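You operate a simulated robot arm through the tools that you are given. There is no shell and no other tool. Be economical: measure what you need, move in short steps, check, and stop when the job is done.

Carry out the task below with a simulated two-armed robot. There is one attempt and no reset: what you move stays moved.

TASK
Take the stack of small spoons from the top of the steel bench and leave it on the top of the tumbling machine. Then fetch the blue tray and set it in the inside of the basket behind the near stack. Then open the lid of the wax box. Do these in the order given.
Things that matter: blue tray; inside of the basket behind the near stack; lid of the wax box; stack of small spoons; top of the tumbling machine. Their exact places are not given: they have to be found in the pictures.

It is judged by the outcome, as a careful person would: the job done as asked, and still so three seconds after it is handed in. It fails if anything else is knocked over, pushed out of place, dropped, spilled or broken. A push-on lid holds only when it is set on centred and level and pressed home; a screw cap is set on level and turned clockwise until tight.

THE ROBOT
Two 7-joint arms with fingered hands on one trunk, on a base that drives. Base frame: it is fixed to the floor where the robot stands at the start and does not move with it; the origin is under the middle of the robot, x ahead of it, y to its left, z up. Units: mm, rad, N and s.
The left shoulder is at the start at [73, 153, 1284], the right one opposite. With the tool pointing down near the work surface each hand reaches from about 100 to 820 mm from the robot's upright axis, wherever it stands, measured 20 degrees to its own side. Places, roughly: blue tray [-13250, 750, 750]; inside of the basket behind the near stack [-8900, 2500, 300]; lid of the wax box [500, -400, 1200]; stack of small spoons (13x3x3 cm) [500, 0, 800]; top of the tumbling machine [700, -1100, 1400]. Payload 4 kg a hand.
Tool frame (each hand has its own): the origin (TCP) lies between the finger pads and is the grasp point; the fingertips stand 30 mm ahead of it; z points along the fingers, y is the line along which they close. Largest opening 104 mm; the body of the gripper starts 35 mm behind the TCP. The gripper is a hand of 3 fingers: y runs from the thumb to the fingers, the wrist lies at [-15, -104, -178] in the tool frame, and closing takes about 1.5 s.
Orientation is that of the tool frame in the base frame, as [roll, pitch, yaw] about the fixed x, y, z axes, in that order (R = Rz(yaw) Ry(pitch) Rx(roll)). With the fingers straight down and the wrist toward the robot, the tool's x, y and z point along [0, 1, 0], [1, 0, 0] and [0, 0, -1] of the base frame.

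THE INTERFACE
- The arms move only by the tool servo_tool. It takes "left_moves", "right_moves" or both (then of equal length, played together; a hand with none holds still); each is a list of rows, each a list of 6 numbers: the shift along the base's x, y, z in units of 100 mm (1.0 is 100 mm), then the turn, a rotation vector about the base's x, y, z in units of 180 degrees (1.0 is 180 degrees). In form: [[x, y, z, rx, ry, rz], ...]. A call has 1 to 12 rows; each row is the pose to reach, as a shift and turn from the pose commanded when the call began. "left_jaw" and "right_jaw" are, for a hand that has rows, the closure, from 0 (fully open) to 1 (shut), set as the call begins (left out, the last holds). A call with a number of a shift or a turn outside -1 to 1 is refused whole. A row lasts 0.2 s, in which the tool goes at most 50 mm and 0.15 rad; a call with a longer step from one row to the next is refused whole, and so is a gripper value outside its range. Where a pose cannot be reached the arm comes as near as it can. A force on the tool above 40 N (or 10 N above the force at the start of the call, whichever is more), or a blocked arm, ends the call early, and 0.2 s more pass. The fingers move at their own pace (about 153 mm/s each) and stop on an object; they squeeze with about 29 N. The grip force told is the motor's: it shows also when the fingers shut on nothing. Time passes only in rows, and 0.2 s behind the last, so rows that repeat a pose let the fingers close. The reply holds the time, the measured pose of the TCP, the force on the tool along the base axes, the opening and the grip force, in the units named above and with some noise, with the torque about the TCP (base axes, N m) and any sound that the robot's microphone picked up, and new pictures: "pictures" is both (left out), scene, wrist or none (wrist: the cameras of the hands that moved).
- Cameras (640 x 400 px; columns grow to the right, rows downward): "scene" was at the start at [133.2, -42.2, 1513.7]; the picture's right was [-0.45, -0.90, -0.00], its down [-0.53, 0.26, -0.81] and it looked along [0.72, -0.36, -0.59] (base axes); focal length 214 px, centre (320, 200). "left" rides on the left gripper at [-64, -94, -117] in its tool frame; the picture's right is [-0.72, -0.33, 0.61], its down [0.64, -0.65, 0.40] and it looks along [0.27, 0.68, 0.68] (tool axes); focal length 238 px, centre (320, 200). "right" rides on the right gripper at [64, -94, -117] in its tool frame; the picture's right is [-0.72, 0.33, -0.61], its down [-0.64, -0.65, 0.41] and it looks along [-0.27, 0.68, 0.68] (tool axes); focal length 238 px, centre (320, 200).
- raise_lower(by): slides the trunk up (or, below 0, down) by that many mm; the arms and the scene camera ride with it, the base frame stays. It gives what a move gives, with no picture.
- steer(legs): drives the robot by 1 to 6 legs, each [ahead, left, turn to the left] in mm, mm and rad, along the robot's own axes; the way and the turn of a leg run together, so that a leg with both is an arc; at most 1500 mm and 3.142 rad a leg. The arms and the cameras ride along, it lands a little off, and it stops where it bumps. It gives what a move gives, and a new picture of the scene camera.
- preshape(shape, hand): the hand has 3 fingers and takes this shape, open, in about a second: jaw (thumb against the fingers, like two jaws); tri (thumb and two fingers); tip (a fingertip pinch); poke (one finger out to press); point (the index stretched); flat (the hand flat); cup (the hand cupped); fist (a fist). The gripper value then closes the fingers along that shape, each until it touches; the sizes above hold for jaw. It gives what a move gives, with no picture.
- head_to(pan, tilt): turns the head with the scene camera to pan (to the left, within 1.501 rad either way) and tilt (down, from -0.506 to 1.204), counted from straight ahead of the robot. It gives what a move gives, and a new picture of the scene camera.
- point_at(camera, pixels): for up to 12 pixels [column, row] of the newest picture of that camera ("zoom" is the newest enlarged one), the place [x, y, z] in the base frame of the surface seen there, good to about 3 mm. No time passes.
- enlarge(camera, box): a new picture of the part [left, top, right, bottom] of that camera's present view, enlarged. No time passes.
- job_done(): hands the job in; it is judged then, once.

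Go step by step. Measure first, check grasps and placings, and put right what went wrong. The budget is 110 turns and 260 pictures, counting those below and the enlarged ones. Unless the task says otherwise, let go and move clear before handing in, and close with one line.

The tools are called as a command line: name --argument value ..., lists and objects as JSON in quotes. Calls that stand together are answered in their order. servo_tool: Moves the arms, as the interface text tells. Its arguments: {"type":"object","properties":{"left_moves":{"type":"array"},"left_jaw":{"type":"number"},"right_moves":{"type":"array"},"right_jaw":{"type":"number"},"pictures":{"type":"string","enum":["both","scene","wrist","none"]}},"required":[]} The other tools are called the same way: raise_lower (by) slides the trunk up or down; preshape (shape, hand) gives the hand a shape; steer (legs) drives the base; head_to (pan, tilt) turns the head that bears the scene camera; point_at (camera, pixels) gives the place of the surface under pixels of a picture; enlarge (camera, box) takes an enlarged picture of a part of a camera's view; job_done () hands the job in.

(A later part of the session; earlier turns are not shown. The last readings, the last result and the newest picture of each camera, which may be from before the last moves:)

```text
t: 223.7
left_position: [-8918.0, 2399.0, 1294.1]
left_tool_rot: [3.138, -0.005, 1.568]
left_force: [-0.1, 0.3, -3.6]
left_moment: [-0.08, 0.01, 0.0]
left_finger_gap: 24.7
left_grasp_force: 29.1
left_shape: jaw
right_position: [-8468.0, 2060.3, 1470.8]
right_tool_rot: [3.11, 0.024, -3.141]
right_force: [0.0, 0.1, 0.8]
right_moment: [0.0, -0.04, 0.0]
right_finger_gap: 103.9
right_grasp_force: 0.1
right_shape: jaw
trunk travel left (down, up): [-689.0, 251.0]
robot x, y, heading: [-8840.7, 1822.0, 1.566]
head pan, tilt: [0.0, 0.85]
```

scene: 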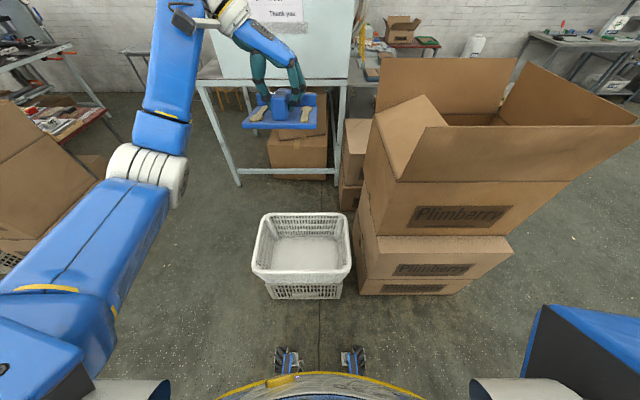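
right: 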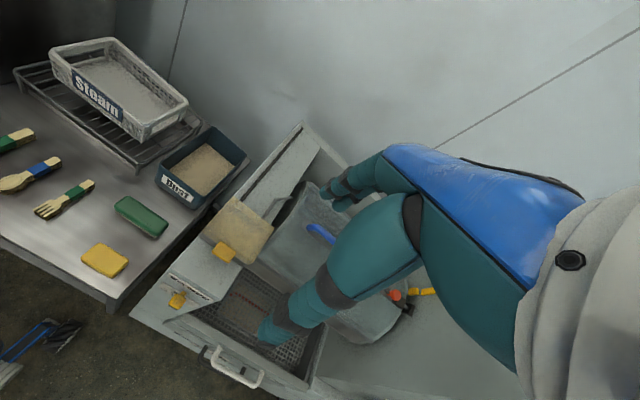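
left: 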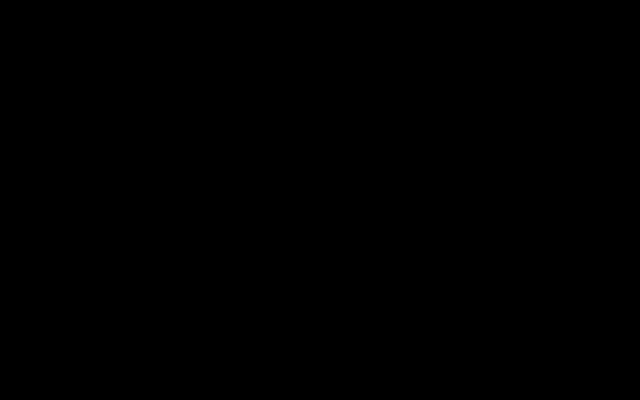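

Lined up. Check box stack's nearest parts, then drive ahead 137 and lower the trunk 400.

point_at --camera "scene" --pixels '[[360, 290], [400, 180], [620, 140], [430, 290], [500, 260], [385, 130], [255, 265], [350, 262], [305, 255]]'

steer --legs '[[137, 0, 0]]'

raise_lower --by -400

head_to --pan 0.05 --tilt 0.85

```text
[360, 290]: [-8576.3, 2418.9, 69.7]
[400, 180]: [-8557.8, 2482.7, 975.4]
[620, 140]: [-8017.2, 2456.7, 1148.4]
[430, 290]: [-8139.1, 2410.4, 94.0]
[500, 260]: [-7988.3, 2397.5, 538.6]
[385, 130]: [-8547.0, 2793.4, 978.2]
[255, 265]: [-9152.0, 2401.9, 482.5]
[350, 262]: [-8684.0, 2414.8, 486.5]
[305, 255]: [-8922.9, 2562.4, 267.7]
```

```text
t: 225.0
left_position: [-8917.2, 2533.4, 1295.2]
left_tool_rot: [3.138, -0.007, 1.567]
left_force: [0.0, 0.4, -2.8]
left_moment: [-0.08, 0.02, -0.02]
left_finger_gap: 24.6
left_grasp_force: 28.5
left_shape: jaw
right_position: [-8465.0, 2192.5, 1472.5]
right_tool_rot: [3.108, 0.025, 3.141]
right_force: [0.3, 0.3, 0.2]
right_moment: [0.01, -0.03, -0.05]
right_finger_gap: 103.7
right_grasp_force: 0.0
right_shape: jaw
trunk travel left (down, up): [-689.0, 251.0]
robot x, y, heading: [-8838.8, 1955.1, 1.564]
head pan, tilt: [0.0, 0.85]
```

scene: 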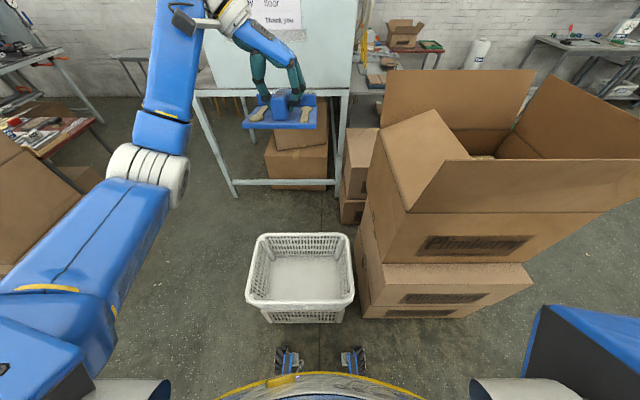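

```text
t: 228.8
left_position: [-8918.4, 2535.4, 893.3]
left_tool_rot: [3.139, -0.004, 1.569]
left_force: [-0.7, -0.2, -3.5]
left_moment: [-0.08, -0.01, -0.01]
left_finger_gap: 24.7
left_grasp_force: 28.5
left_shape: jaw
right_position: [-8467.6, 2195.9, 1072.9]
right_tool_rot: [3.109, 0.026, 3.141]
right_force: [-0.6, 1.0, -0.3]
right_moment: [0.04, 0.02, -0.03]
right_finger_gap: 103.9
right_grasp_force: 0.0
right_shape: jaw
trunk travel left (down, up): [-289.0, 651.0]
robot x, y, heading: [-8840.5, 1959.2, 1.568]
head pan, tilt: [0.0, 0.85]
```

```text
t: 229.5
left_position: [-8917.8, 2536.3, 893.0]
left_tool_rot: [3.139, -0.002, 1.57]
left_force: [0.0, -0.1, -3.6]
left_moment: [-0.11, 0.01, 0.01]
left_finger_gap: 24.3
left_grasp_force: 28.8
left_shape: jaw
right_position: [-8467.1, 2197.5, 1072.5]
right_tool_rot: [3.11, 0.024, -3.141]
right_force: [0.0, -0.6, 0.2]
right_moment: [0.02, -0.04, 0.03]
right_finger_gap: 103.7
right_grasp_force: 0.0
right_shape: jaw
trunk travel left (down, up): [-289.0, 651.0]
robot x, y, heading: [-8839.5, 1957.4, 1.567]
head pan, tilt: [0.051, 0.85]
```

scene: 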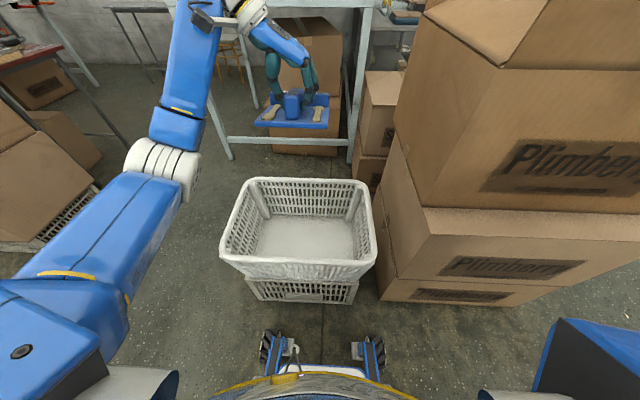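

Tray hangs above the basket. Lower with the arm 3×100 mm to keep the shoulder high.

servo_tool --left_moves '[[0, 0, -0.4, 0, 0, 0], [0, 0, -0.8, 0, 0, 0], [0, 0, -1, 0, 0, 0]]' --pictures "none"

servo_tool --left_moves '[[0, 0, -0.4, 0, 0, 0], [0, 0, -0.8, 0, 0, 0], [0, 0, -1, 0, 0, 0]]' --pictures "none"

servo_tool --left_moves '[[0, 0, -0.4, 0, 0, 0], [0, 0, -0.8, 0, 0, 0], [0, 0, -0.8, 0, 0, 0]]' --pictures "scene"

```text
t: 230.3
left_position: [-8918.2, 2535.4, 792.4]
left_tool_rot: [3.139, -0.004, 1.57]
left_force: [0.2, 0.9, -2.9]
left_moment: [-0.1, -0.03, 0.04]
left_finger_gap: 24.6
left_grasp_force: 28.5
left_shape: jaw
right_position: [-8464.9, 2197.7, 1073.3]
right_tool_rot: [3.11, 0.026, -3.139]
right_force: [0.1, 0.5, 0.0]
right_moment: [0.01, -0.02, 0.03]
right_finger_gap: 103.9
right_grasp_force: 0.0
right_shape: jaw
trunk travel left (down, up): [-289.0, 651.0]
robot x, y, heading: [-8841.3, 1957.4, 1.566]
head pan, tilt: [0.051, 0.85]
```

```text
t: 231.1
left_position: [-8917.4, 2536.1, 693.7]
left_tool_rot: [3.139, -0.003, 1.567]
left_force: [-1.0, 0.0, -1.7]
left_moment: [-0.1, -0.02, -0.02]
left_finger_gap: 24.8
left_grasp_force: 29.5
left_shape: jaw
right_position: [-8467.5, 2195.8, 1072.3]
right_tool_rot: [3.11, 0.024, -3.14]
right_force: [0.6, -0.9, -0.2]
right_moment: [-0.01, 0.02, 0.02]
right_finger_gap: 103.8
right_grasp_force: 0.0
right_shape: jaw
trunk travel left (down, up): [-289.0, 651.0]
robot x, y, heading: [-8838.8, 1958.1, 1.568]
head pan, tilt: [0.051, 0.85]
```

```text
t: 231.9
left_position: [-8918.4, 2534.4, 613.8]
left_tool_rot: [3.139, -0.004, 1.57]
left_force: [-0.1, -0.1, -3.2]
left_moment: [-0.08, 0.0, 0.02]
left_finger_gap: 24.9
left_grasp_force: 29.5
left_shape: jaw
right_position: [-8466.5, 2196.7, 1071.6]
right_tool_rot: [3.11, 0.024, 3.141]
right_force: [-0.1, 0.3, 0.6]
right_moment: [-0.03, -0.01, 0.0]
right_finger_gap: 103.8
right_grasp_force: 0.0
right_shape: jaw
trunk travel left (down, up): [-289.0, 651.0]
robot x, y, heading: [-8839.0, 1958.8, 1.567]
head pan, tilt: [0.051, 0.85]
```

scene: 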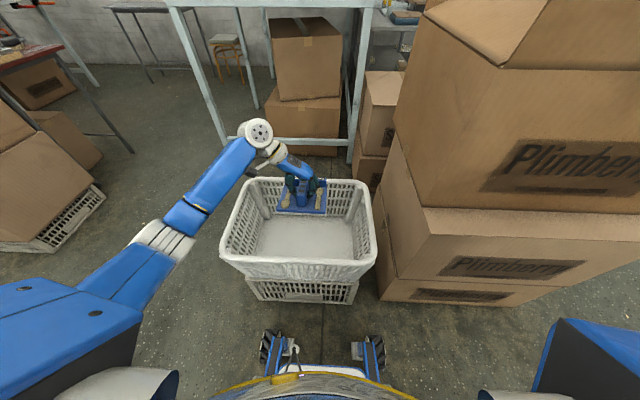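

Reaching nicely. Measure the forearm's position relative to the basket's left rim before lowering further.

point_at --camera "scene" --pixels '[[145, 235], [190, 245], [215, 190], [240, 150], [258, 132], [245, 160], [185, 215], [220, 245], [250, 185], [303, 185], [285, 210], [325, 212]]'

```text
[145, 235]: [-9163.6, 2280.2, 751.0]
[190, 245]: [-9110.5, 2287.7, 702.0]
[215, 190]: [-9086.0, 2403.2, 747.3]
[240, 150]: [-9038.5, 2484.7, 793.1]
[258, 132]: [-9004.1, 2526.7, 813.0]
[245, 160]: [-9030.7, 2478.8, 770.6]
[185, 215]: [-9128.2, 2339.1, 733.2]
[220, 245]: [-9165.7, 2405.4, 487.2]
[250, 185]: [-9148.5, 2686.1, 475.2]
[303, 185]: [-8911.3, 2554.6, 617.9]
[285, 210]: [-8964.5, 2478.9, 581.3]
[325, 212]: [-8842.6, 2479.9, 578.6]
```

Lowering purely by the arm with a slightly higher shoulder keeps the forearm above the rim. Raise trunk 32, then lower the arm 3×100.

raise_lower --by 32

servo_tool --left_moves '[[0, 0, -0.3, 0, 0, 0], [0, 0, -0.6, 0, 0, 0], [0, 0, -0.9, 0, 0, 0], [0, 0, -1, 0, 0, 0]]' --pictures "none"

servo_tool --left_moves '[[0, 0, -0.3, 0, 0, 0], [0, 0, -0.6, 0, 0, 0], [0, 0, -0.9, 0, 0, 0], [0, 0, -1, 0, 0, 0]]' --pictures "scene"

point_at --camera "scene" --pixels '[[222, 245], [232, 220], [245, 200], [260, 180], [285, 190], [215, 265]]'

```text
t: 232.6
left_position: [-8917.5, 2534.3, 643.9]
left_tool_rot: [3.138, -0.002, 1.568]
left_force: [-0.3, 0.2, -2.6]
left_moment: [-0.08, 0.0, 0.0]
left_finger_gap: 24.7
left_grasp_force: 28.8
left_shape: jaw
right_position: [-8466.1, 2196.2, 1104.9]
right_tool_rot: [3.111, 0.025, 3.142]
right_force: [-0.5, -0.1, -0.1]
right_moment: [0.02, -0.01, 0.01]
right_finger_gap: 103.8
right_grasp_force: 0.1
right_shape: jaw
trunk travel left (down, up): [-321.0, 619.0]
robot x, y, heading: [-8839.4, 1960.0, 1.569]
head pan, tilt: [0.051, 0.85]
```

```text
t: 233.6
left_position: [-8918.4, 2537.0, 545.1]
left_tool_rot: [3.139, -0.004, 1.568]
left_force: [0.4, 0.2, -2.6]
left_moment: [-0.05, -0.02, 0.02]
left_finger_gap: 24.3
left_grasp_force: 28.9
left_shape: jaw
right_position: [-8467.1, 2196.2, 1103.8]
right_tool_rot: [3.11, 0.024, -3.141]
right_force: [0.1, 0.7, 0.2]
right_moment: [0.03, 0.02, 0.01]
right_finger_gap: 104.0
right_grasp_force: 0.2
right_shape: jaw
trunk travel left (down, up): [-321.0, 619.0]
robot x, y, heading: [-8837.2, 1957.2, 1.567]
head pan, tilt: [0.051, 0.85]
```

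```text
t: 234.6
left_position: [-8918.4, 2533.4, 444.3]
left_tool_rot: [3.138, -0.002, 1.569]
left_force: [-0.6, -0.1, -3.1]
left_moment: [-0.13, -0.01, -0.03]
left_finger_gap: 24.5
left_grasp_force: 28.8
left_shape: jaw
right_position: [-8467.4, 2197.1, 1105.3]
right_tool_rot: [3.111, 0.026, -3.14]
right_force: [-0.6, 0.5, 0.4]
right_moment: [0.01, -0.02, 0.02]
right_finger_gap: 103.9
right_grasp_force: 0.1
right_shape: jaw
trunk travel left (down, up): [-321.0, 619.0]
robot x, y, heading: [-8837.9, 1957.8, 1.57]
head pan, tilt: [0.051, 0.85]
```

scene: 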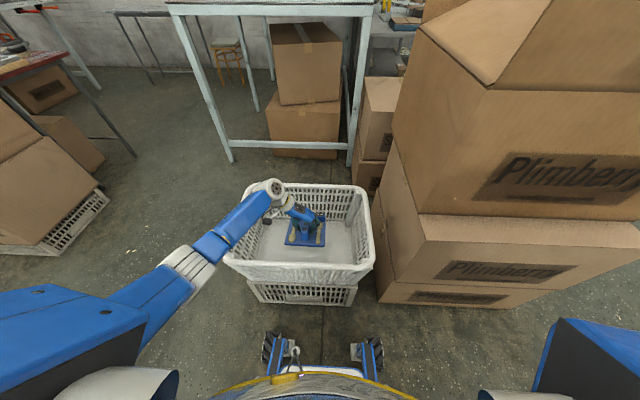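

```text
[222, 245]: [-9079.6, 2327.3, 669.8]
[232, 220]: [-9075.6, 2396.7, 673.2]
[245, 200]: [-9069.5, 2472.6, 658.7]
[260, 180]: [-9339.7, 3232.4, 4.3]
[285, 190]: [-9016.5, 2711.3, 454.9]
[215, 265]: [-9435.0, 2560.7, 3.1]
```

Forearm is at z≈670 (top) over the rim 487; as the arm straightens it stays above. Lower 70 and re-check.

servo_tool --left_moves '[[0, 0, -0.25, 0, 0, 0], [0, 0, -0.5, 0, 0, 0], [0, 0, -0.7, 0, 0, 0], [0, 0, -0.7, 0, 0, 0]]' --pictures "scene"

enlarge --camera "scene" --box '[160, 140, 400, 310]'

point_at --camera "scene" --pixels '[[205, 265], [222, 250], [235, 232], [250, 215], [260, 205], [285, 230], [320, 235]]'

```text
t: 235.6
left_position: [-8917.7, 2535.6, 375.2]
left_tool_rot: [3.139, -0.005, 1.57]
left_force: [-0.9, -0.4, -2.6]
left_moment: [-0.1, 0.01, -0.01]
left_finger_gap: 24.7
left_grasp_force: 29.3
left_shape: jaw
right_position: [-8466.9, 2196.8, 1104.6]
right_tool_rot: [3.109, 0.025, -3.141]
right_force: [0.9, 0.0, -0.6]
right_moment: [-0.01, 0.03, 0.0]
right_finger_gap: 104.1
right_grasp_force: 0.0
right_shape: jaw
trunk travel left (down, up): [-321.0, 619.0]
robot x, y, heading: [-8840.1, 1960.4, 1.572]
head pan, tilt: [0.051, 0.85]
```

scene: 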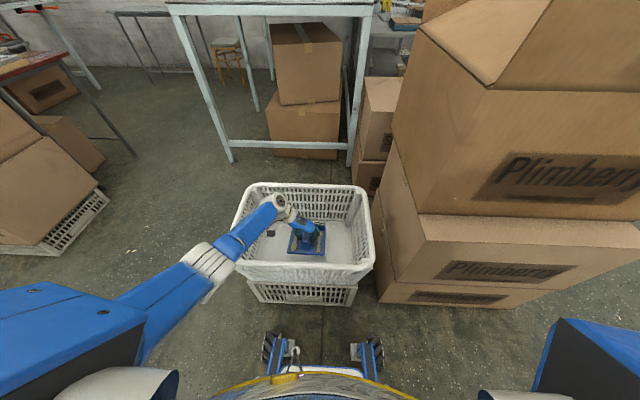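

```text
2.35 times, centred on (280, 225) of scene
```

zoom: 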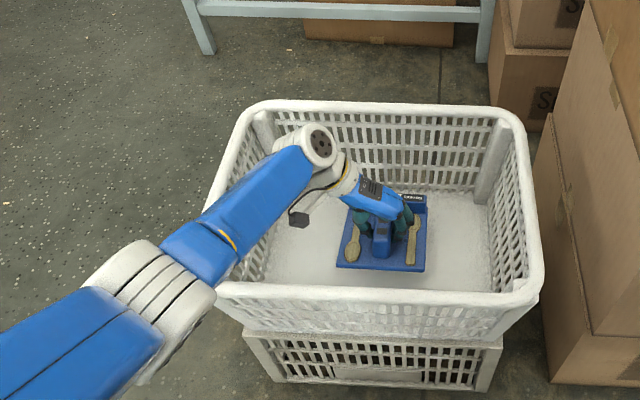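

```text
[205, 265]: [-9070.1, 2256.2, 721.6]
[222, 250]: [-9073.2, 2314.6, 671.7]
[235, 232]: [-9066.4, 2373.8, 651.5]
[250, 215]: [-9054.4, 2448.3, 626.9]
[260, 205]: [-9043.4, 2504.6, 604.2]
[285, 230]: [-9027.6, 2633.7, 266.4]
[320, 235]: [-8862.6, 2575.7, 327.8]
```

Forearm underside ~60 mm above the rim. Lower 46 more, then creep to contact.

servo_tool --left_moves '[[0, 0, -0.25, 0, 0, 0], [0, 0, -0.44, 0, 0, 0], [0, 0, -0.46, 0, 0, 0]]' --pictures "none"

servo_tool --left_moves '[[0, 0, -0.03, 0, 0, 0], [0, 0, -0.06, 0, 0, 0], [0, 0, -0.06, 0, 0, 0]]' --pictures "scene"

enlarge --camera "scene" --box '[220, 170, 390, 300]'

```text
t: 236.4
left_position: [-8917.8, 2531.9, 330.9]
left_tool_rot: [3.138, -0.003, 1.569]
left_force: [-0.2, 0.4, -2.2]
left_moment: [0.04, -0.06, 0.01]
left_finger_gap: 24.9
left_grasp_force: 28.8
left_shape: jaw
left hand out of reach, approached as far as the arm can: row 2, 3
right_position: [-8466.8, 2196.8, 1104.8]
right_tool_rot: [3.111, 0.025, -3.141]
right_force: [0.0, -0.7, -0.3]
right_moment: [-0.01, 0.0, 0.03]
right_finger_gap: 103.9
right_grasp_force: 0.0
right_shape: jaw
trunk travel left (down, up): [-321.0, 619.0]
robot x, y, heading: [-8841.5, 1958.3, 1.57]
head pan, tilt: [0.051, 0.85]
```

```text
t: 237.2
left_position: [-8917.7, 2528.2, 328.2]
left_tool_rot: [3.138, -0.004, 1.569]
left_force: [-0.6, -0.1, -2.0]
left_moment: [0.07, -0.03, 0.01]
left_finger_gap: 24.8
left_grasp_force: 28.6
left_shape: jaw
left hand out of reach, approached as far as the arm can: row 2, 3
right_position: [-8466.2, 2196.7, 1104.3]
right_tool_rot: [3.112, 0.024, -3.141]
right_force: [-0.3, -0.6, -0.8]
right_moment: [-0.01, -0.03, 0.0]
right_finger_gap: 103.8
right_grasp_force: 0.0
right_shape: jaw
trunk travel left (down, up): [-321.0, 619.0]
robot x, y, heading: [-8841.9, 1962.1, 1.566]
head pan, tilt: [0.051, 0.85]
```

scene: 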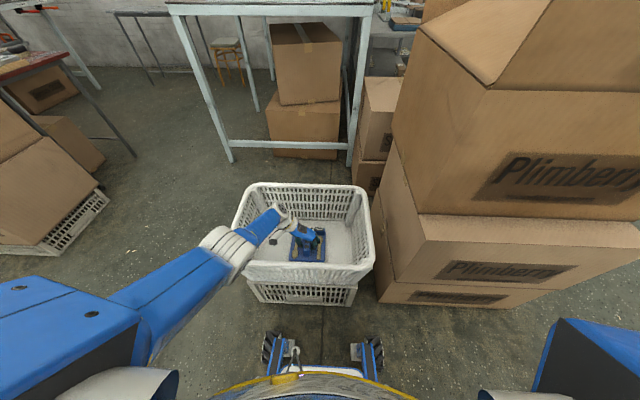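

```text
3.08 times, centred on (305, 235) of scene
```

zoom: 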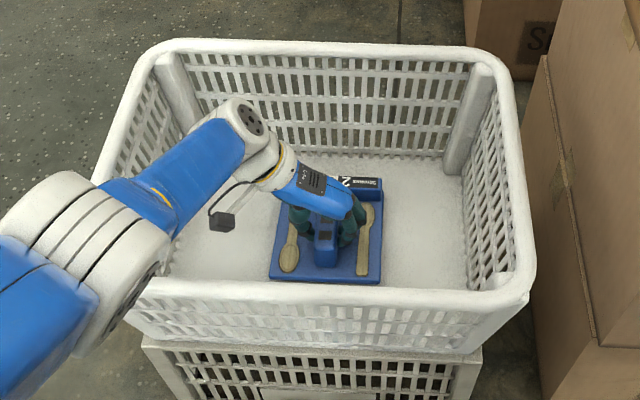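

Moment changed, hinting first contact. Measure tray base versus basket floor.

point_at --camera "zoom" --pixels '[[278, 272], [372, 275], [300, 278], [310, 272], [250, 260], [410, 240], [345, 270], [290, 292], [100, 290], [160, 270], [130, 320], [170, 200]]'

```text
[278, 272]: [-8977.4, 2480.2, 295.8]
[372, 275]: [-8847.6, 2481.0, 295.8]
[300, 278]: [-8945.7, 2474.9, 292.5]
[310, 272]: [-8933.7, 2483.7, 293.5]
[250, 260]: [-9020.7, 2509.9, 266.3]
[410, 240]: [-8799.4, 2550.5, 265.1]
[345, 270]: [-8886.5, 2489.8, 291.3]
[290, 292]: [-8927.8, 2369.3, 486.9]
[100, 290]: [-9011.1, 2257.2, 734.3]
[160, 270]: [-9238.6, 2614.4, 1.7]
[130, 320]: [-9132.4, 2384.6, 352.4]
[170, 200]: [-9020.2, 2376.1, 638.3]
```

Tray bottom ≈277 versus floor 267: about 10 mm to go. Lower by trunk 7, then read the force.

raise_lower --by -7

raise_lower --by -3

```text
t: 237.8
left_position: [-8917.5, 2529.1, 323.1]
left_tool_rot: [3.139, -0.004, 1.569]
left_force: [0.7, 0.0, 0.0]
left_moment: [0.11, -0.05, 0.01]
left_finger_gap: 25.1
left_grasp_force: 29.0
left_shape: jaw
right_position: [-8466.1, 2196.7, 1098.4]
right_tool_rot: [3.111, 0.025, -3.141]
right_force: [0.4, -0.6, 0.3]
right_moment: [-0.01, 0.0, 0.0]
right_finger_gap: 103.7
right_grasp_force: 0.1
right_shape: jaw
trunk travel left (down, up): [-314.0, 626.0]
robot x, y, heading: [-8839.9, 1955.6, 1.566]
head pan, tilt: [0.051, 0.85]
```

```text
t: 238.3
left_position: [-8917.1, 2529.0, 318.1]
left_tool_rot: [3.138, -0.005, 1.567]
left_force: [0.6, -0.8, -0.1]
left_moment: [0.14, -0.06, -0.02]
left_finger_gap: 25.3
left_grasp_force: 28.9
left_shape: jaw
right_position: [-8466.7, 2195.7, 1094.5]
right_tool_rot: [3.11, 0.025, -3.141]
right_force: [0.4, 0.3, -0.3]
right_moment: [-0.01, 0.01, -0.02]
right_finger_gap: 103.9
right_grasp_force: 0.1
right_shape: jaw
trunk travel left (down, up): [-311.0, 629.0]
robot x, y, heading: [-8840.2, 1954.9, 1.567]
head pan, tilt: [0.051, 0.85]
```

The weight is off the hand: the tray rests on the basket floor. Open moderately and lift out.

servo_tool --left_moves '[[0, 0, 0, 0, 0, 0], [0, 0, 0, 0, 0, 0], [0, 0, 0, 0, 0, 0], [0, 0, 0, 0, 0, 0], [0, 0, 0, 0, 0, 0]]' --left_jaw 0.42 --pictures "none"

raise_lower --by 70

enlarge --camera "scene" --box '[220, 170, 390, 300]'

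```text
t: 239.5
left_position: [-8916.5, 2528.8, 319.4]
left_tool_rot: [3.139, -0.004, 1.569]
left_force: [0.4, -0.3, 0.2]
left_moment: [0.01, -0.01, -0.01]
left_finger_gap: 59.5
left_grasp_force: 0.1
left_shape: jaw
right_position: [-8466.7, 2196.3, 1094.4]
right_tool_rot: [3.109, 0.025, -3.139]
right_force: [-0.4, -0.7, -0.3]
right_moment: [0.03, 0.04, 0.01]
right_finger_gap: 104.0
right_grasp_force: 0.0
right_shape: jaw
trunk travel left (down, up): [-311.0, 629.0]
robot x, y, heading: [-8841.8, 1956.9, 1.57]
head pan, tilt: [0.051, 0.85]
```

```text
t: 240.6
left_position: [-8916.3, 2529.2, 388.5]
left_tool_rot: [3.14, -0.003, 1.568]
left_force: [0.3, -0.8, -0.3]
left_moment: [-0.04, 0.01, -0.01]
left_finger_gap: 59.7
left_grasp_force: 0.1
left_shape: jaw
right_position: [-8466.7, 2196.4, 1164.8]
right_tool_rot: [3.111, 0.024, -3.141]
right_force: [0.9, 0.4, -0.2]
right_moment: [-0.01, -0.01, -0.01]
right_finger_gap: 103.5
right_grasp_force: 0.0
right_shape: jaw
trunk travel left (down, up): [-381.0, 559.0]
robot x, y, heading: [-8841.5, 1955.2, 1.563]
head pan, tilt: [0.051, 0.85]
```

```text
3.08 times, centred on (305, 235) of scene
```

zoom: 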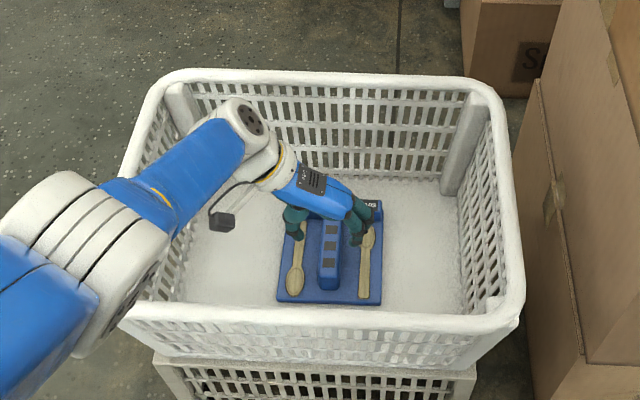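

The tray sits flat inside the basket. Raise the trunk 400 to clear, then slide left to open floor.

raise_lower --by 400

steer --legs '[[-60, 0, 0], [0, 700, 0], [0, 0, -1.57]]'

head_to --pan 0.0 --tilt 0.5

```text
t: 244.4
left_position: [-8917.0, 2529.8, 788.7]
left_tool_rot: [3.138, -0.003, 1.57]
left_force: [-0.4, 0.7, 0.0]
left_moment: [0.0, 0.01, -0.02]
left_finger_gap: 59.7
left_grasp_force: 0.2
left_shape: jaw
right_position: [-8466.0, 2198.0, 1565.0]
right_tool_rot: [3.107, 0.025, -3.139]
right_force: [0.4, 1.2, 0.4]
right_moment: [-0.02, -0.02, 0.01]
right_finger_gap: 104.1
right_grasp_force: 0.1
right_shape: jaw
trunk travel left (down, up): [-781.0, 159.0]
robot x, y, heading: [-8842.0, 1958.1, 1.567]
head pan, tilt: [0.051, 0.85]
```

```text
t: 252.7
left_position: [-8967.2, 1980.4, 788.6]
left_tool_rot: [3.138, -0.005, -0.003]
left_force: [0.5, -0.5, 0.4]
left_moment: [-0.01, 0.01, -0.03]
left_finger_gap: 59.7
left_grasp_force: 0.0
left_shape: jaw
right_position: [-9301.1, 1530.1, 1564.8]
right_tool_rot: [3.112, 0.025, 1.57]
right_force: [-0.7, 0.5, 0.5]
right_moment: [-0.02, 0.0, -0.01]
right_finger_gap: 104.0
right_grasp_force: 0.0
right_shape: jaw
trunk travel left (down, up): [-781.0, 159.0]
robot x, y, heading: [-9539.9, 1903.6, -0.008]
head pan, tilt: [0.051, 0.85]
```

scene: 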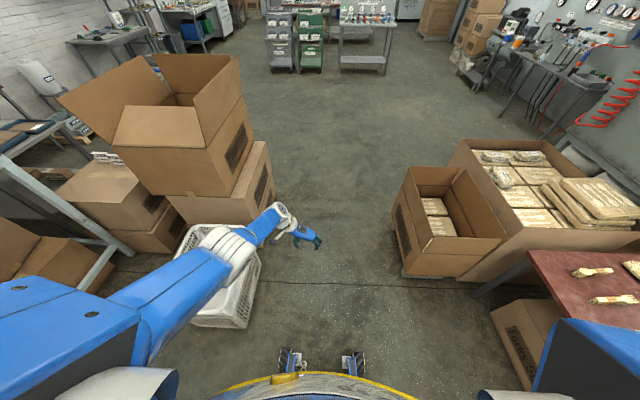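

```text
t: 253.5
left_position: [-8966.1, 1978.7, 788.8]
left_tool_rot: [3.138, -0.005, -0.003]
left_force: [0.3, 0.0, 0.1]
left_moment: [0.01, 0.02, -0.01]
left_finger_gap: 59.9
left_grasp_force: 0.0
left_shape: jaw
right_position: [-9301.0, 1530.3, 1565.8]
right_tool_rot: [3.107, 0.025, 1.571]
right_force: [0.3, -0.2, 0.1]
right_moment: [0.03, 0.03, -0.03]
right_finger_gap: 103.7
right_grasp_force: 0.1
right_shape: jaw
trunk travel left (down, up): [-781.0, 159.0]
robot x, y, heading: [-9540.1, 1903.6, -0.003]
head pan, tilt: [0.0, 0.499]
```

scene: 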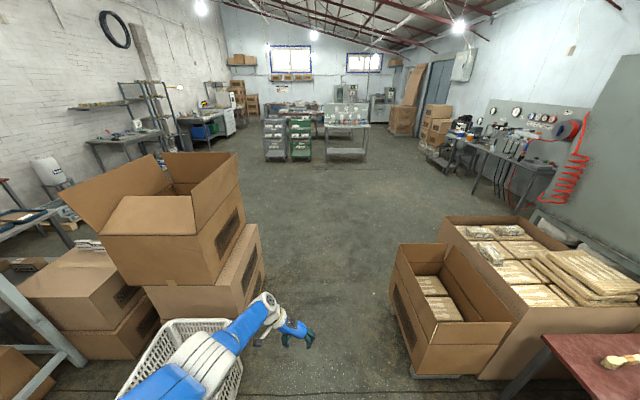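

Path clear. Drive back the way I came: (−8200,1900) → (−5500,40).

steer --legs '[[1350, 0, 0], [1000, -400, 0], [700, -600, 0], [1000, -850, 0]]'

servo_tool --left_moves '[[0, 0, 0.3, 0, 0, 0], [0, 0, 0.6, 0, 0, 0], [0, 0, 1, 0, 0, 0], [0, 0, 1, 0, 0, 0]]' --pictures "none"

servo_tool --left_moves '[[0, 0, 0.3, 0, 0, 0], [0, 0, 0.6, 0, 0, 0], [0, 0, 1, 0, 0, 0], [0, 0, 1, 0, 0, 0]]' --pictures "scene"

```text
t: 275.9
left_position: [-4940.6, 122.0, 789.4]
left_tool_rot: [3.137, -0.004, -0.002]
left_force: [-0.2, -0.1, 0.2]
left_moment: [0.01, 0.01, 0.01]
left_finger_gap: 60.0
left_grasp_force: 0.0
left_shape: jaw
right_position: [-5276.3, -326.4, 1565.9]
right_tool_rot: [3.104, 0.026, 1.57]
right_force: [0.1, -0.2, -0.6]
right_moment: [0.0, 0.02, -0.02]
right_finger_gap: 103.8
right_grasp_force: 0.0
right_shape: jaw
trunk travel left (down, up): [-781.0, 159.0]
robot x, y, heading: [-5512.3, 46.1, -0.008]
head pan, tilt: [0.0, 0.499]
```

scene: 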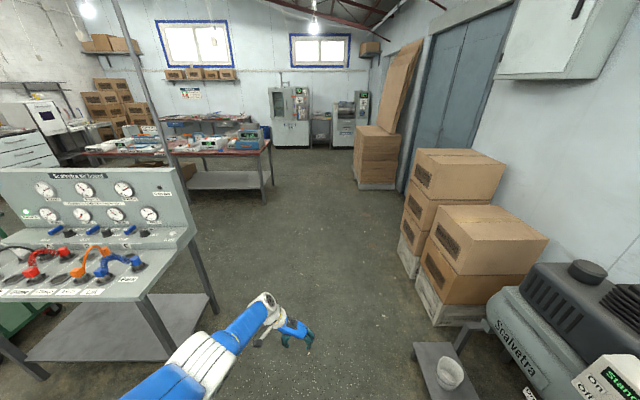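

```text
t: 276.9
left_position: [-4941.0, 120.0, 890.8]
left_tool_rot: [3.138, -0.004, -0.003]
left_force: [-0.1, 0.5, -0.4]
left_moment: [0.0, 0.08, 0.02]
left_finger_gap: 59.9
left_grasp_force: 0.1
left_shape: jaw
right_position: [-5275.1, -327.3, 1565.6]
right_tool_rot: [3.105, 0.024, 1.573]
right_force: [-0.2, -0.2, 0.2]
right_moment: [-0.02, -0.01, 0.03]
right_finger_gap: 103.9
right_grasp_force: 0.0
right_shape: jaw
trunk travel left (down, up): [-781.0, 159.0]
robot x, y, heading: [-5512.8, 45.1, -0.003]
head pan, tilt: [0.0, 0.499]
```

```text
t: 277.9
left_position: [-4940.8, 120.1, 990.1]
left_tool_rot: [3.135, -0.003, -0.004]
left_force: [-0.1, -0.6, 0.2]
left_moment: [0.0, 0.0, -0.02]
left_finger_gap: 60.0
left_grasp_force: 0.1
left_shape: jaw
right_position: [-5277.2, -327.7, 1567.6]
right_tool_rot: [3.104, 0.025, 1.571]
right_force: [0.6, 0.5, 0.1]
right_moment: [-0.01, -0.03, 0.0]
right_finger_gap: 103.7
right_grasp_force: 0.0
right_shape: jaw
trunk travel left (down, up): [-781.0, 159.0]
robot x, y, heading: [-5510.0, 42.8, -0.008]
head pan, tilt: [0.0, 0.499]
```

scene: 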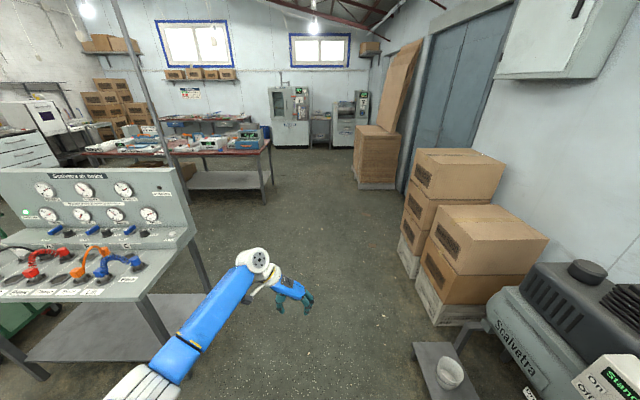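

Corridor clear; drive on to x≈−650, y≈−100 and look at the wax box.

steer --legs '[[1400, 0, 0], [1400, 0, 0], [1400, 0, 0], [650, -130, 0]]'

head_to --pan -0.2 --tilt 0.4

```text
t: 301.4
left_position: [-81.7, -54.3, 990.5]
left_tool_rot: [3.137, -0.005, 0.001]
left_force: [-0.3, 0.2, 0.1]
left_moment: [0.0, 0.01, 0.03]
left_finger_gap: 59.9
left_grasp_force: 0.0
left_shape: jaw
right_position: [-416.2, -503.5, 1566.6]
right_tool_rot: [3.101, 0.025, 1.574]
right_force: [-0.2, 0.1, 0.5]
right_moment: [0.02, -0.07, -0.02]
right_finger_gap: 103.9
right_grasp_force: 0.1
right_shape: jaw
trunk travel left (down, up): [-781.0, 159.0]
robot x, y, heading: [-653.3, -129.6, -0.001]
head pan, tilt: [0.0, 0.499]
```

scene: 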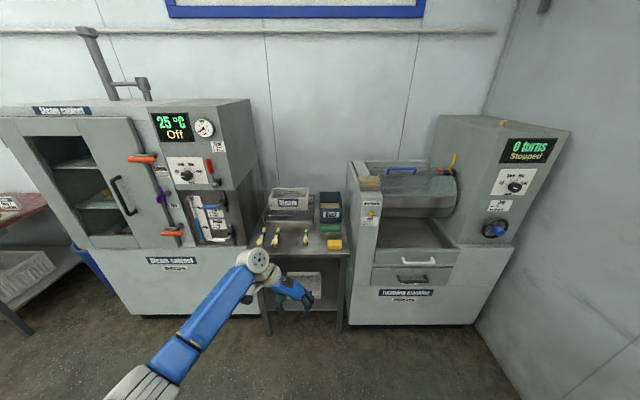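

```text
t: 302.1
left_position: [-81.1, -55.3, 990.8]
left_tool_rot: [3.136, -0.005, -0.001]
left_force: [-0.2, 0.0, 0.8]
left_moment: [-0.01, 0.03, -0.01]
left_finger_gap: 60.0
left_grasp_force: 0.1
left_shape: jaw
right_position: [-416.5, -503.9, 1566.0]
right_tool_rot: [3.102, 0.023, 1.576]
right_force: [-0.3, 0.5, -0.5]
right_moment: [-0.04, 0.02, 0.01]
right_finger_gap: 103.6
right_grasp_force: 0.0
right_shape: jaw
trunk travel left (down, up): [-781.0, 159.0]
robot x, y, heading: [-651.1, -131.6, -0.005]
head pan, tilt: [-0.201, 0.4]
```

scene: 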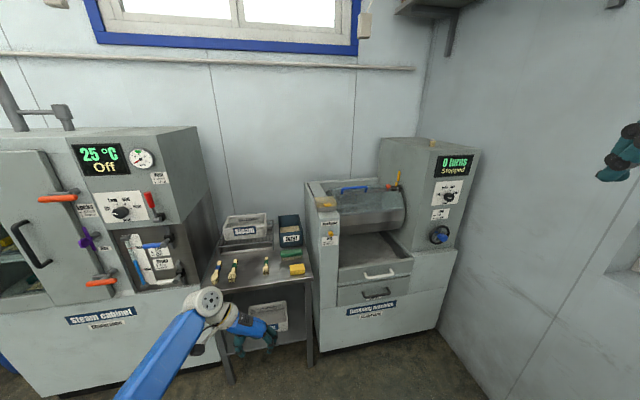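

Spoons still stand on the machine top. Drive 380 closer and zoom on the wax box.

steer --legs '[[380, 0, 0]]'

head_to --pan -0.4 --tilt 0.5

enlarge --camera "scene" --box '[270, 140, 430, 260]'

```text
t: 304.5
left_position: [297.6, -55.9, 992.4]
left_tool_rot: [3.136, -0.009, 0.001]
left_force: [-0.6, 0.4, -0.5]
left_moment: [0.0, 0.01, -0.02]
left_finger_gap: 59.8
left_grasp_force: 0.1
left_shape: jaw
right_position: [-37.4, -504.7, 1566.5]
right_tool_rot: [3.098, 0.023, 1.574]
right_force: [0.4, 0.6, 0.2]
right_moment: [0.02, 0.0, 0.0]
right_finger_gap: 103.8
right_grasp_force: 0.1
right_shape: jaw
trunk travel left (down, up): [-781.0, 159.0]
robot x, y, heading: [-267.3, -134.0, -0.005]
head pan, tilt: [-0.201, 0.4]
```

scene: 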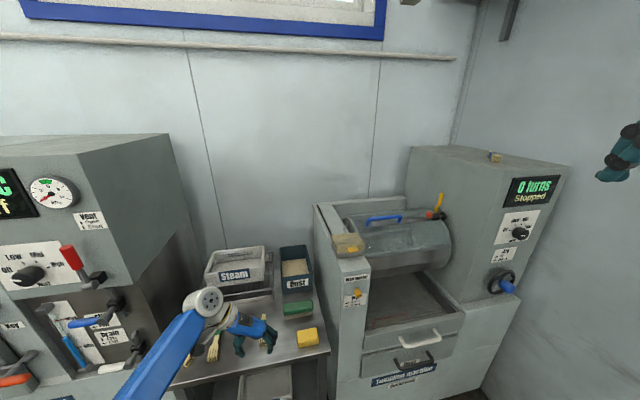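

```text
t: 305.3
left_position: [299.4, -55.0, 990.0]
left_tool_rot: [3.136, -0.005, -0.001]
left_force: [1.1, -0.1, -0.2]
left_moment: [0.0, -0.02, -0.04]
left_finger_gap: 60.0
left_grasp_force: 0.1
left_shape: jaw
right_position: [-36.1, -505.4, 1567.2]
right_tool_rot: [3.097, 0.023, 1.575]
right_force: [0.6, 0.0, -0.4]
right_moment: [0.01, 0.01, 0.02]
right_finger_gap: 104.1
right_grasp_force: 0.0
right_shape: jaw
trunk travel left (down, up): [-781.0, 159.0]
robot x, y, heading: [-268.2, -137.5, -0.005]
head pan, tilt: [-0.4, 0.499]
```

scene: 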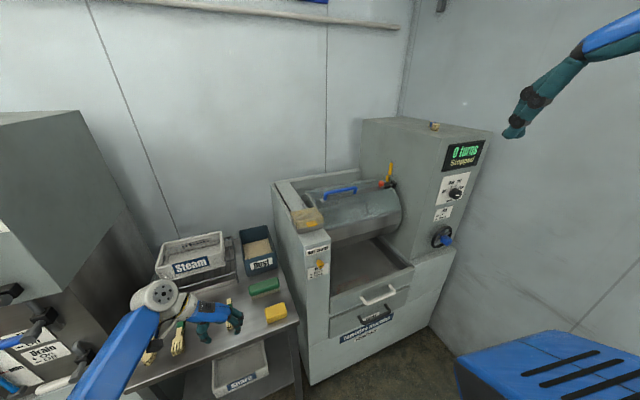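

```text
3.33 times, centred on (350, 200) of scene
```

zoom: 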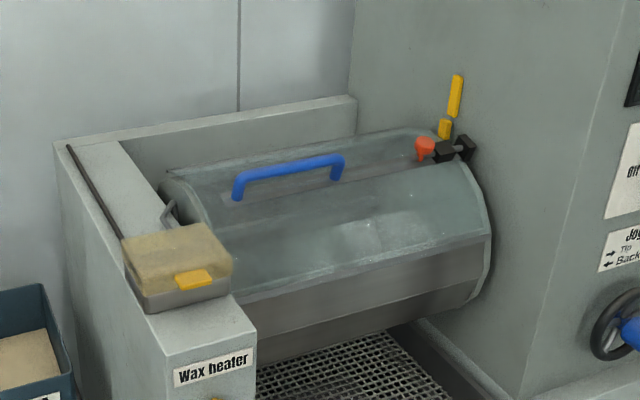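

The wax box has a translucent lid with a yellow tab at its front edge (zoom (193,280)). Measure its corners.

point_at --camera "zoom" --pixels '[[122, 242], [205, 223], [233, 262], [145, 293], [177, 278], [210, 276], [195, 286], [150, 310], [235, 290], [185, 245], [140, 280], [95, 195]]'

enlarge --camera "scene" --box '[285, 195, 345, 240]'

```text
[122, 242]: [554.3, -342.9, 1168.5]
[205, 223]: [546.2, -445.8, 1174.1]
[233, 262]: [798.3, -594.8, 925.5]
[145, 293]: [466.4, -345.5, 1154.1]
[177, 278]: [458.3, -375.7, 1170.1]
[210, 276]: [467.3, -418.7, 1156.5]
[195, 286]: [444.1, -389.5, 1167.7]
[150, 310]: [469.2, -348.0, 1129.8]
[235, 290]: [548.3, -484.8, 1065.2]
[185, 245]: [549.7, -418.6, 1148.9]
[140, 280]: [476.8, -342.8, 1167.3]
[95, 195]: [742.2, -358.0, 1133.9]
```

```text
8.89 times, centred on (315, 218) of scene
```

zoom: 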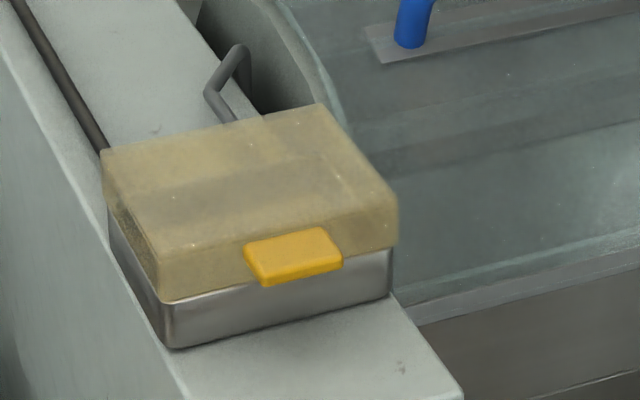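

Lid: x 470–550, y −343..−447, tab at x≈440–468, y≈−376..−418, z≈1160–1168; hinge evidently at the back. I'll use the left hand (already closing along y): raise it, then slide right 340.

servo_tool --left_moves '[[0, 0, 0.3, 0, 0, 0], [0, 0, 0.6, 0, 0, 0], [0, 0, 1, 0, 0, 0], [0, 0, 1, 0, 0, 0]]' --left_jaw 0.3 --pictures "none"

servo_tool --left_moves '[[0, 0, 0.3, 0, 0, 0], [0, 0, 0.6, 0, 0, 0], [0, 0, 1, 0, 0, 0], [0, 0, 1, 0, 0, 0]]' --pictures "none"

raise_lower --by 60

steer --legs '[[0, -340, 0]]'

```text
t: 306.3
left_position: [301.4, -57.2, 1090.5]
left_tool_rot: [3.136, -0.007, 0.0]
left_force: [-0.5, 0.1, -0.2]
left_moment: [0.01, 0.04, -0.02]
left_finger_gap: 72.3
left_grasp_force: 0.0
left_shape: jaw
right_position: [-33.5, -505.1, 1566.2]
right_tool_rot: [3.098, 0.024, 1.576]
right_force: [0.5, 0.2, -0.2]
right_moment: [-0.01, 0.02, 0.04]
right_finger_gap: 103.8
right_grasp_force: 0.1
right_shape: jaw
trunk travel left (down, up): [-781.0, 159.0]
robot x, y, heading: [-270.9, -134.4, -0.007]
head pan, tilt: [-0.4, 0.499]
```

```text
t: 307.3
left_position: [301.0, -58.0, 1190.1]
left_tool_rot: [3.136, -0.006, -0.001]
left_force: [-0.1, 0.8, 0.0]
left_moment: [0.01, -0.01, -0.02]
left_finger_gap: 72.2
left_grasp_force: 0.1
left_shape: jaw
right_position: [-34.2, -505.8, 1567.1]
right_tool_rot: [3.098, 0.023, 1.575]
right_force: [0.0, -0.3, -0.3]
right_moment: [0.04, -0.03, -0.01]
right_finger_gap: 104.0
right_grasp_force: 0.0
right_shape: jaw
trunk travel left (down, up): [-781.0, 159.0]
robot x, y, heading: [-271.4, -138.7, -0.007]
head pan, tilt: [-0.4, 0.499]
```

```text
t: 308.3
left_position: [302.2, -56.8, 1249.0]
left_tool_rot: [3.137, -0.007, 0.001]
left_force: [0.7, 1.0, -1.2]
left_moment: [0.04, 0.01, 0.01]
left_finger_gap: 72.2
left_grasp_force: 0.1
left_shape: jaw
right_position: [-32.6, -504.6, 1626.7]
right_tool_rot: [3.099, 0.022, 1.576]
right_force: [-0.1, -1.0, 0.5]
right_moment: [0.0, -0.01, 0.0]
right_finger_gap: 103.7
right_grasp_force: 0.1
right_shape: jaw
trunk travel left (down, up): [-841.0, 99.0]
robot x, y, heading: [-273.5, -133.6, -0.006]
head pan, tilt: [-0.4, 0.499]
```

```text
t: 310.5
left_position: [300.4, -379.6, 1248.3]
left_tool_rot: [3.123, -0.006, -0.001]
left_force: [0.0, 1.0, -0.2]
left_moment: [-0.03, 0.02, 0.02]
left_finger_gap: 72.1
left_grasp_force: 0.1
left_shape: jaw
right_position: [-35.1, -821.9, 1631.3]
right_tool_rot: [3.099, 0.036, 1.575]
right_force: [0.0, -0.2, -0.3]
right_moment: [-0.04, -0.01, -0.02]
right_finger_gap: 103.8
right_grasp_force: 0.0
right_shape: jaw
trunk travel left (down, up): [-841.0, 99.0]
robot x, y, heading: [-270.5, -472.8, -0.007]
head pan, tilt: [-0.4, 0.499]
```

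scene: 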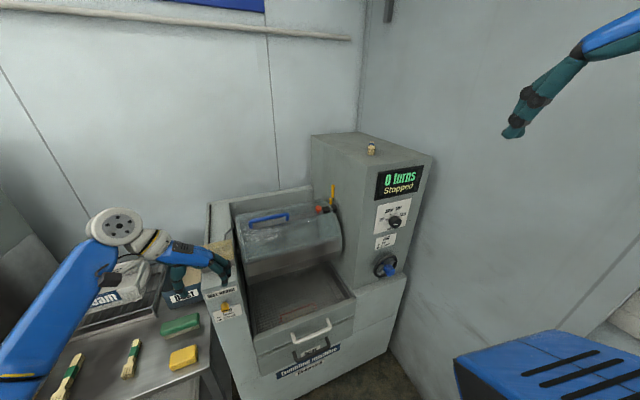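

Now look straight at the wax box and measure the tab precisely from this side.

head_to --pan 0.1 --tilt 0.55

enlarge --camera "scene" --box '[250, 130, 410, 250]'

```text
t: 311.4
left_position: [298.6, -384.3, 1249.9]
left_tool_rot: [3.129, -0.004, -0.002]
left_force: [-0.5, 0.1, -0.3]
left_moment: [0.01, 0.0, -0.02]
left_finger_gap: 72.4
left_grasp_force: 0.0
left_shape: jaw
right_position: [-37.4, -828.4, 1629.9]
right_tool_rot: [3.094, 0.032, 1.576]
right_force: [-0.1, -0.3, 0.1]
right_moment: [0.0, -0.02, 0.01]
right_finger_gap: 103.9
right_grasp_force: 0.0
right_shape: jaw
trunk travel left (down, up): [-841.0, 99.0]
robot x, y, heading: [-268.1, -470.5, -0.011]
head pan, tilt: [0.099, 0.55]
```

scene: 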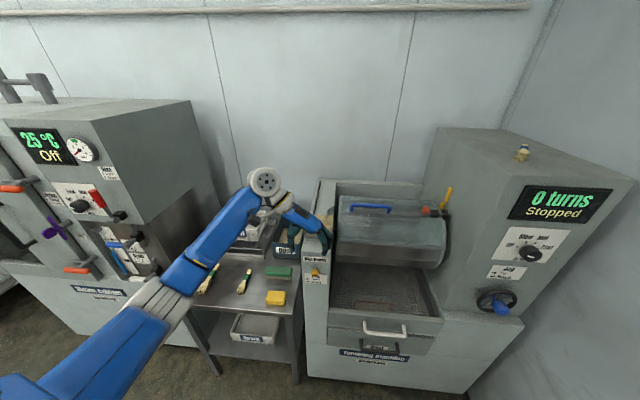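

```text
3.33 times, centred on (330, 190) of scene
```

zoom: 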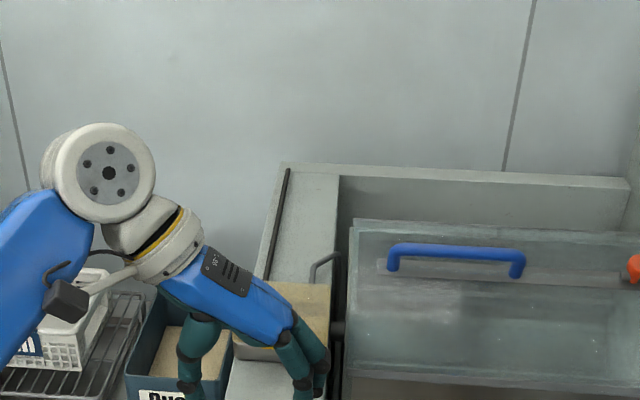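

The hand hides the box; shift it left 100 mm to view and measure the tab.

servo_tool --left_moves '[[0, 0.4, 0, 0, 0, 0], [0, 0.8, 0, 0, 0, 0], [0, 1, 0, 0, 0, 0], [0, 1, 0, 0, 0, 0]]' --pictures "scene"

enlarge --camera "scene" --box '[295, 190, 365, 242]'

```text
t: 312.4
left_position: [298.7, -288.7, 1248.5]
left_tool_rot: [3.132, -0.004, -0.001]
left_force: [0.2, 0.4, -0.2]
left_moment: [-0.02, -0.04, 0.01]
left_finger_gap: 72.3
left_grasp_force: 0.0
left_shape: jaw
right_position: [-35.9, -833.5, 1630.0]
right_tool_rot: [3.093, 0.027, 1.577]
right_force: [-0.3, 0.5, 0.1]
right_moment: [-0.02, -0.01, -0.02]
right_finger_gap: 104.0
right_grasp_force: 0.1
right_shape: jaw
trunk travel left (down, up): [-841.0, 99.0]
robot x, y, heading: [-272.4, -469.6, -0.004]
head pan, tilt: [0.099, 0.55]
```

scene: 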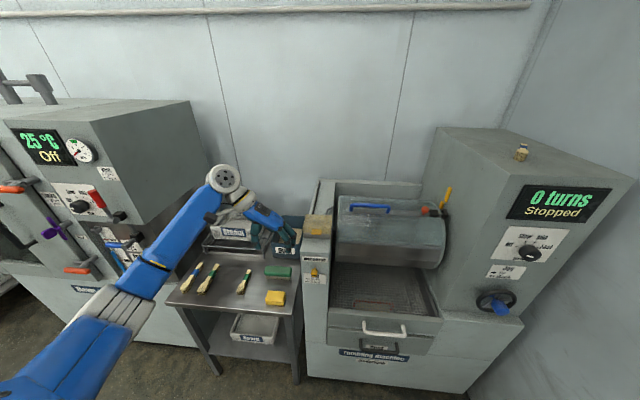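

```text
7.69 times, centred on (330, 216) of scene
```

zoom: 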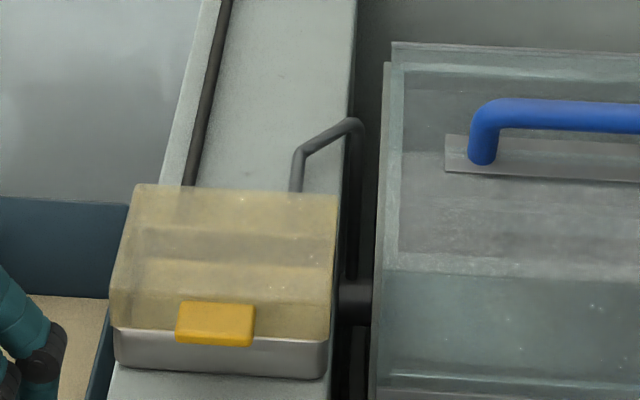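

point_at --camera "zoom" --pixels '[[184, 306], [250, 309], [248, 328], [181, 325], [215, 328], [215, 338], [140, 190], [330, 198], [116, 318], [325, 333], [120, 350], [300, 165]]'

```text
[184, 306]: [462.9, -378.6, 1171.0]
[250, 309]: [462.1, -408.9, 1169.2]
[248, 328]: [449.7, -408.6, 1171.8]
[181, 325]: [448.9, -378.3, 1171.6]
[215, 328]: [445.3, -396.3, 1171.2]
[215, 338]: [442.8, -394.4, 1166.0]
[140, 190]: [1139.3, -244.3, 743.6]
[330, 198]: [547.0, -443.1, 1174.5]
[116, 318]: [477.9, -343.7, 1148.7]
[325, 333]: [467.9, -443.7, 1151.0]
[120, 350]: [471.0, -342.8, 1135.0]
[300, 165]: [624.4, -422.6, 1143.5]
```

Tab: x 443–466, y −377..−411 (centre −394), z 1160–1171. Drive ahead 125 and bring the hand over it, staying at z≈1249.

steer --legs '[[125, 0, 0]]'

servo_tool --left_moves '[[0.0, -0.4, 0, 0, 0, 0], [0.05, -0.8, 0, 0, 0, 0], [0.1, -1, 0, 0, 0, 0], [0.1, -1, 0, 0, 0, 0]]' --pictures "scene"

```text
t: 313.7
left_position: [410.6, -298.0, 1255.6]
left_tool_rot: [3.138, -0.014, -0.001]
left_force: [0.1, 0.5, 0.5]
left_moment: [-0.03, 0.0, -0.01]
left_finger_gap: 72.2
left_grasp_force: 0.1
left_shape: jaw
right_position: [71.7, -845.9, 1628.1]
right_tool_rot: [3.085, 0.022, 1.575]
right_force: [-0.3, -0.2, -0.4]
right_moment: [0.03, -0.05, 0.01]
right_finger_gap: 103.7
right_grasp_force: 0.0
right_shape: jaw
trunk travel left (down, up): [-841.0, 99.0]
robot x, y, heading: [-148.7, -478.6, -0.008]
head pan, tilt: [0.099, 0.55]
```

scene: 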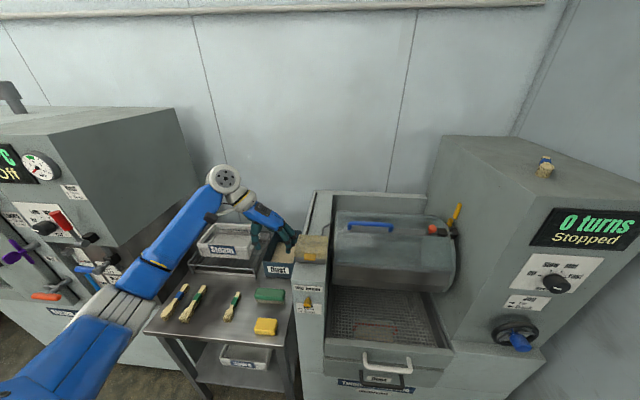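

```text
t: 314.7
left_position: [432.8, -396.6, 1247.7]
left_tool_rot: [3.139, -0.004, 0.0]
left_force: [-0.4, -1.0, -0.8]
left_moment: [0.01, 0.01, -0.02]
left_finger_gap: 72.5
left_grasp_force: 0.1
left_shape: jaw
right_position: [89.9, -844.6, 1626.3]
right_tool_rot: [3.097, 0.02, 1.575]
right_force: [0.5, -0.2, -0.3]
right_moment: [0.06, 0.0, -0.04]
right_finger_gap: 103.8
right_grasp_force: 0.1
right_shape: jaw
trunk travel left (down, up): [-841.0, 99.0]
robot x, y, heading: [-149.7, -471.5, -0.002]
head pan, tilt: [0.099, 0.55]
```

scene: 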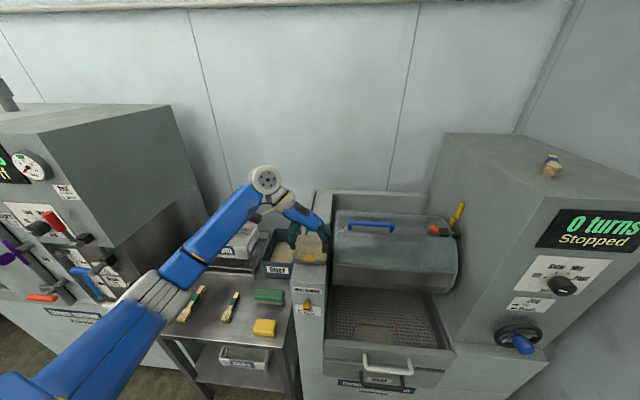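

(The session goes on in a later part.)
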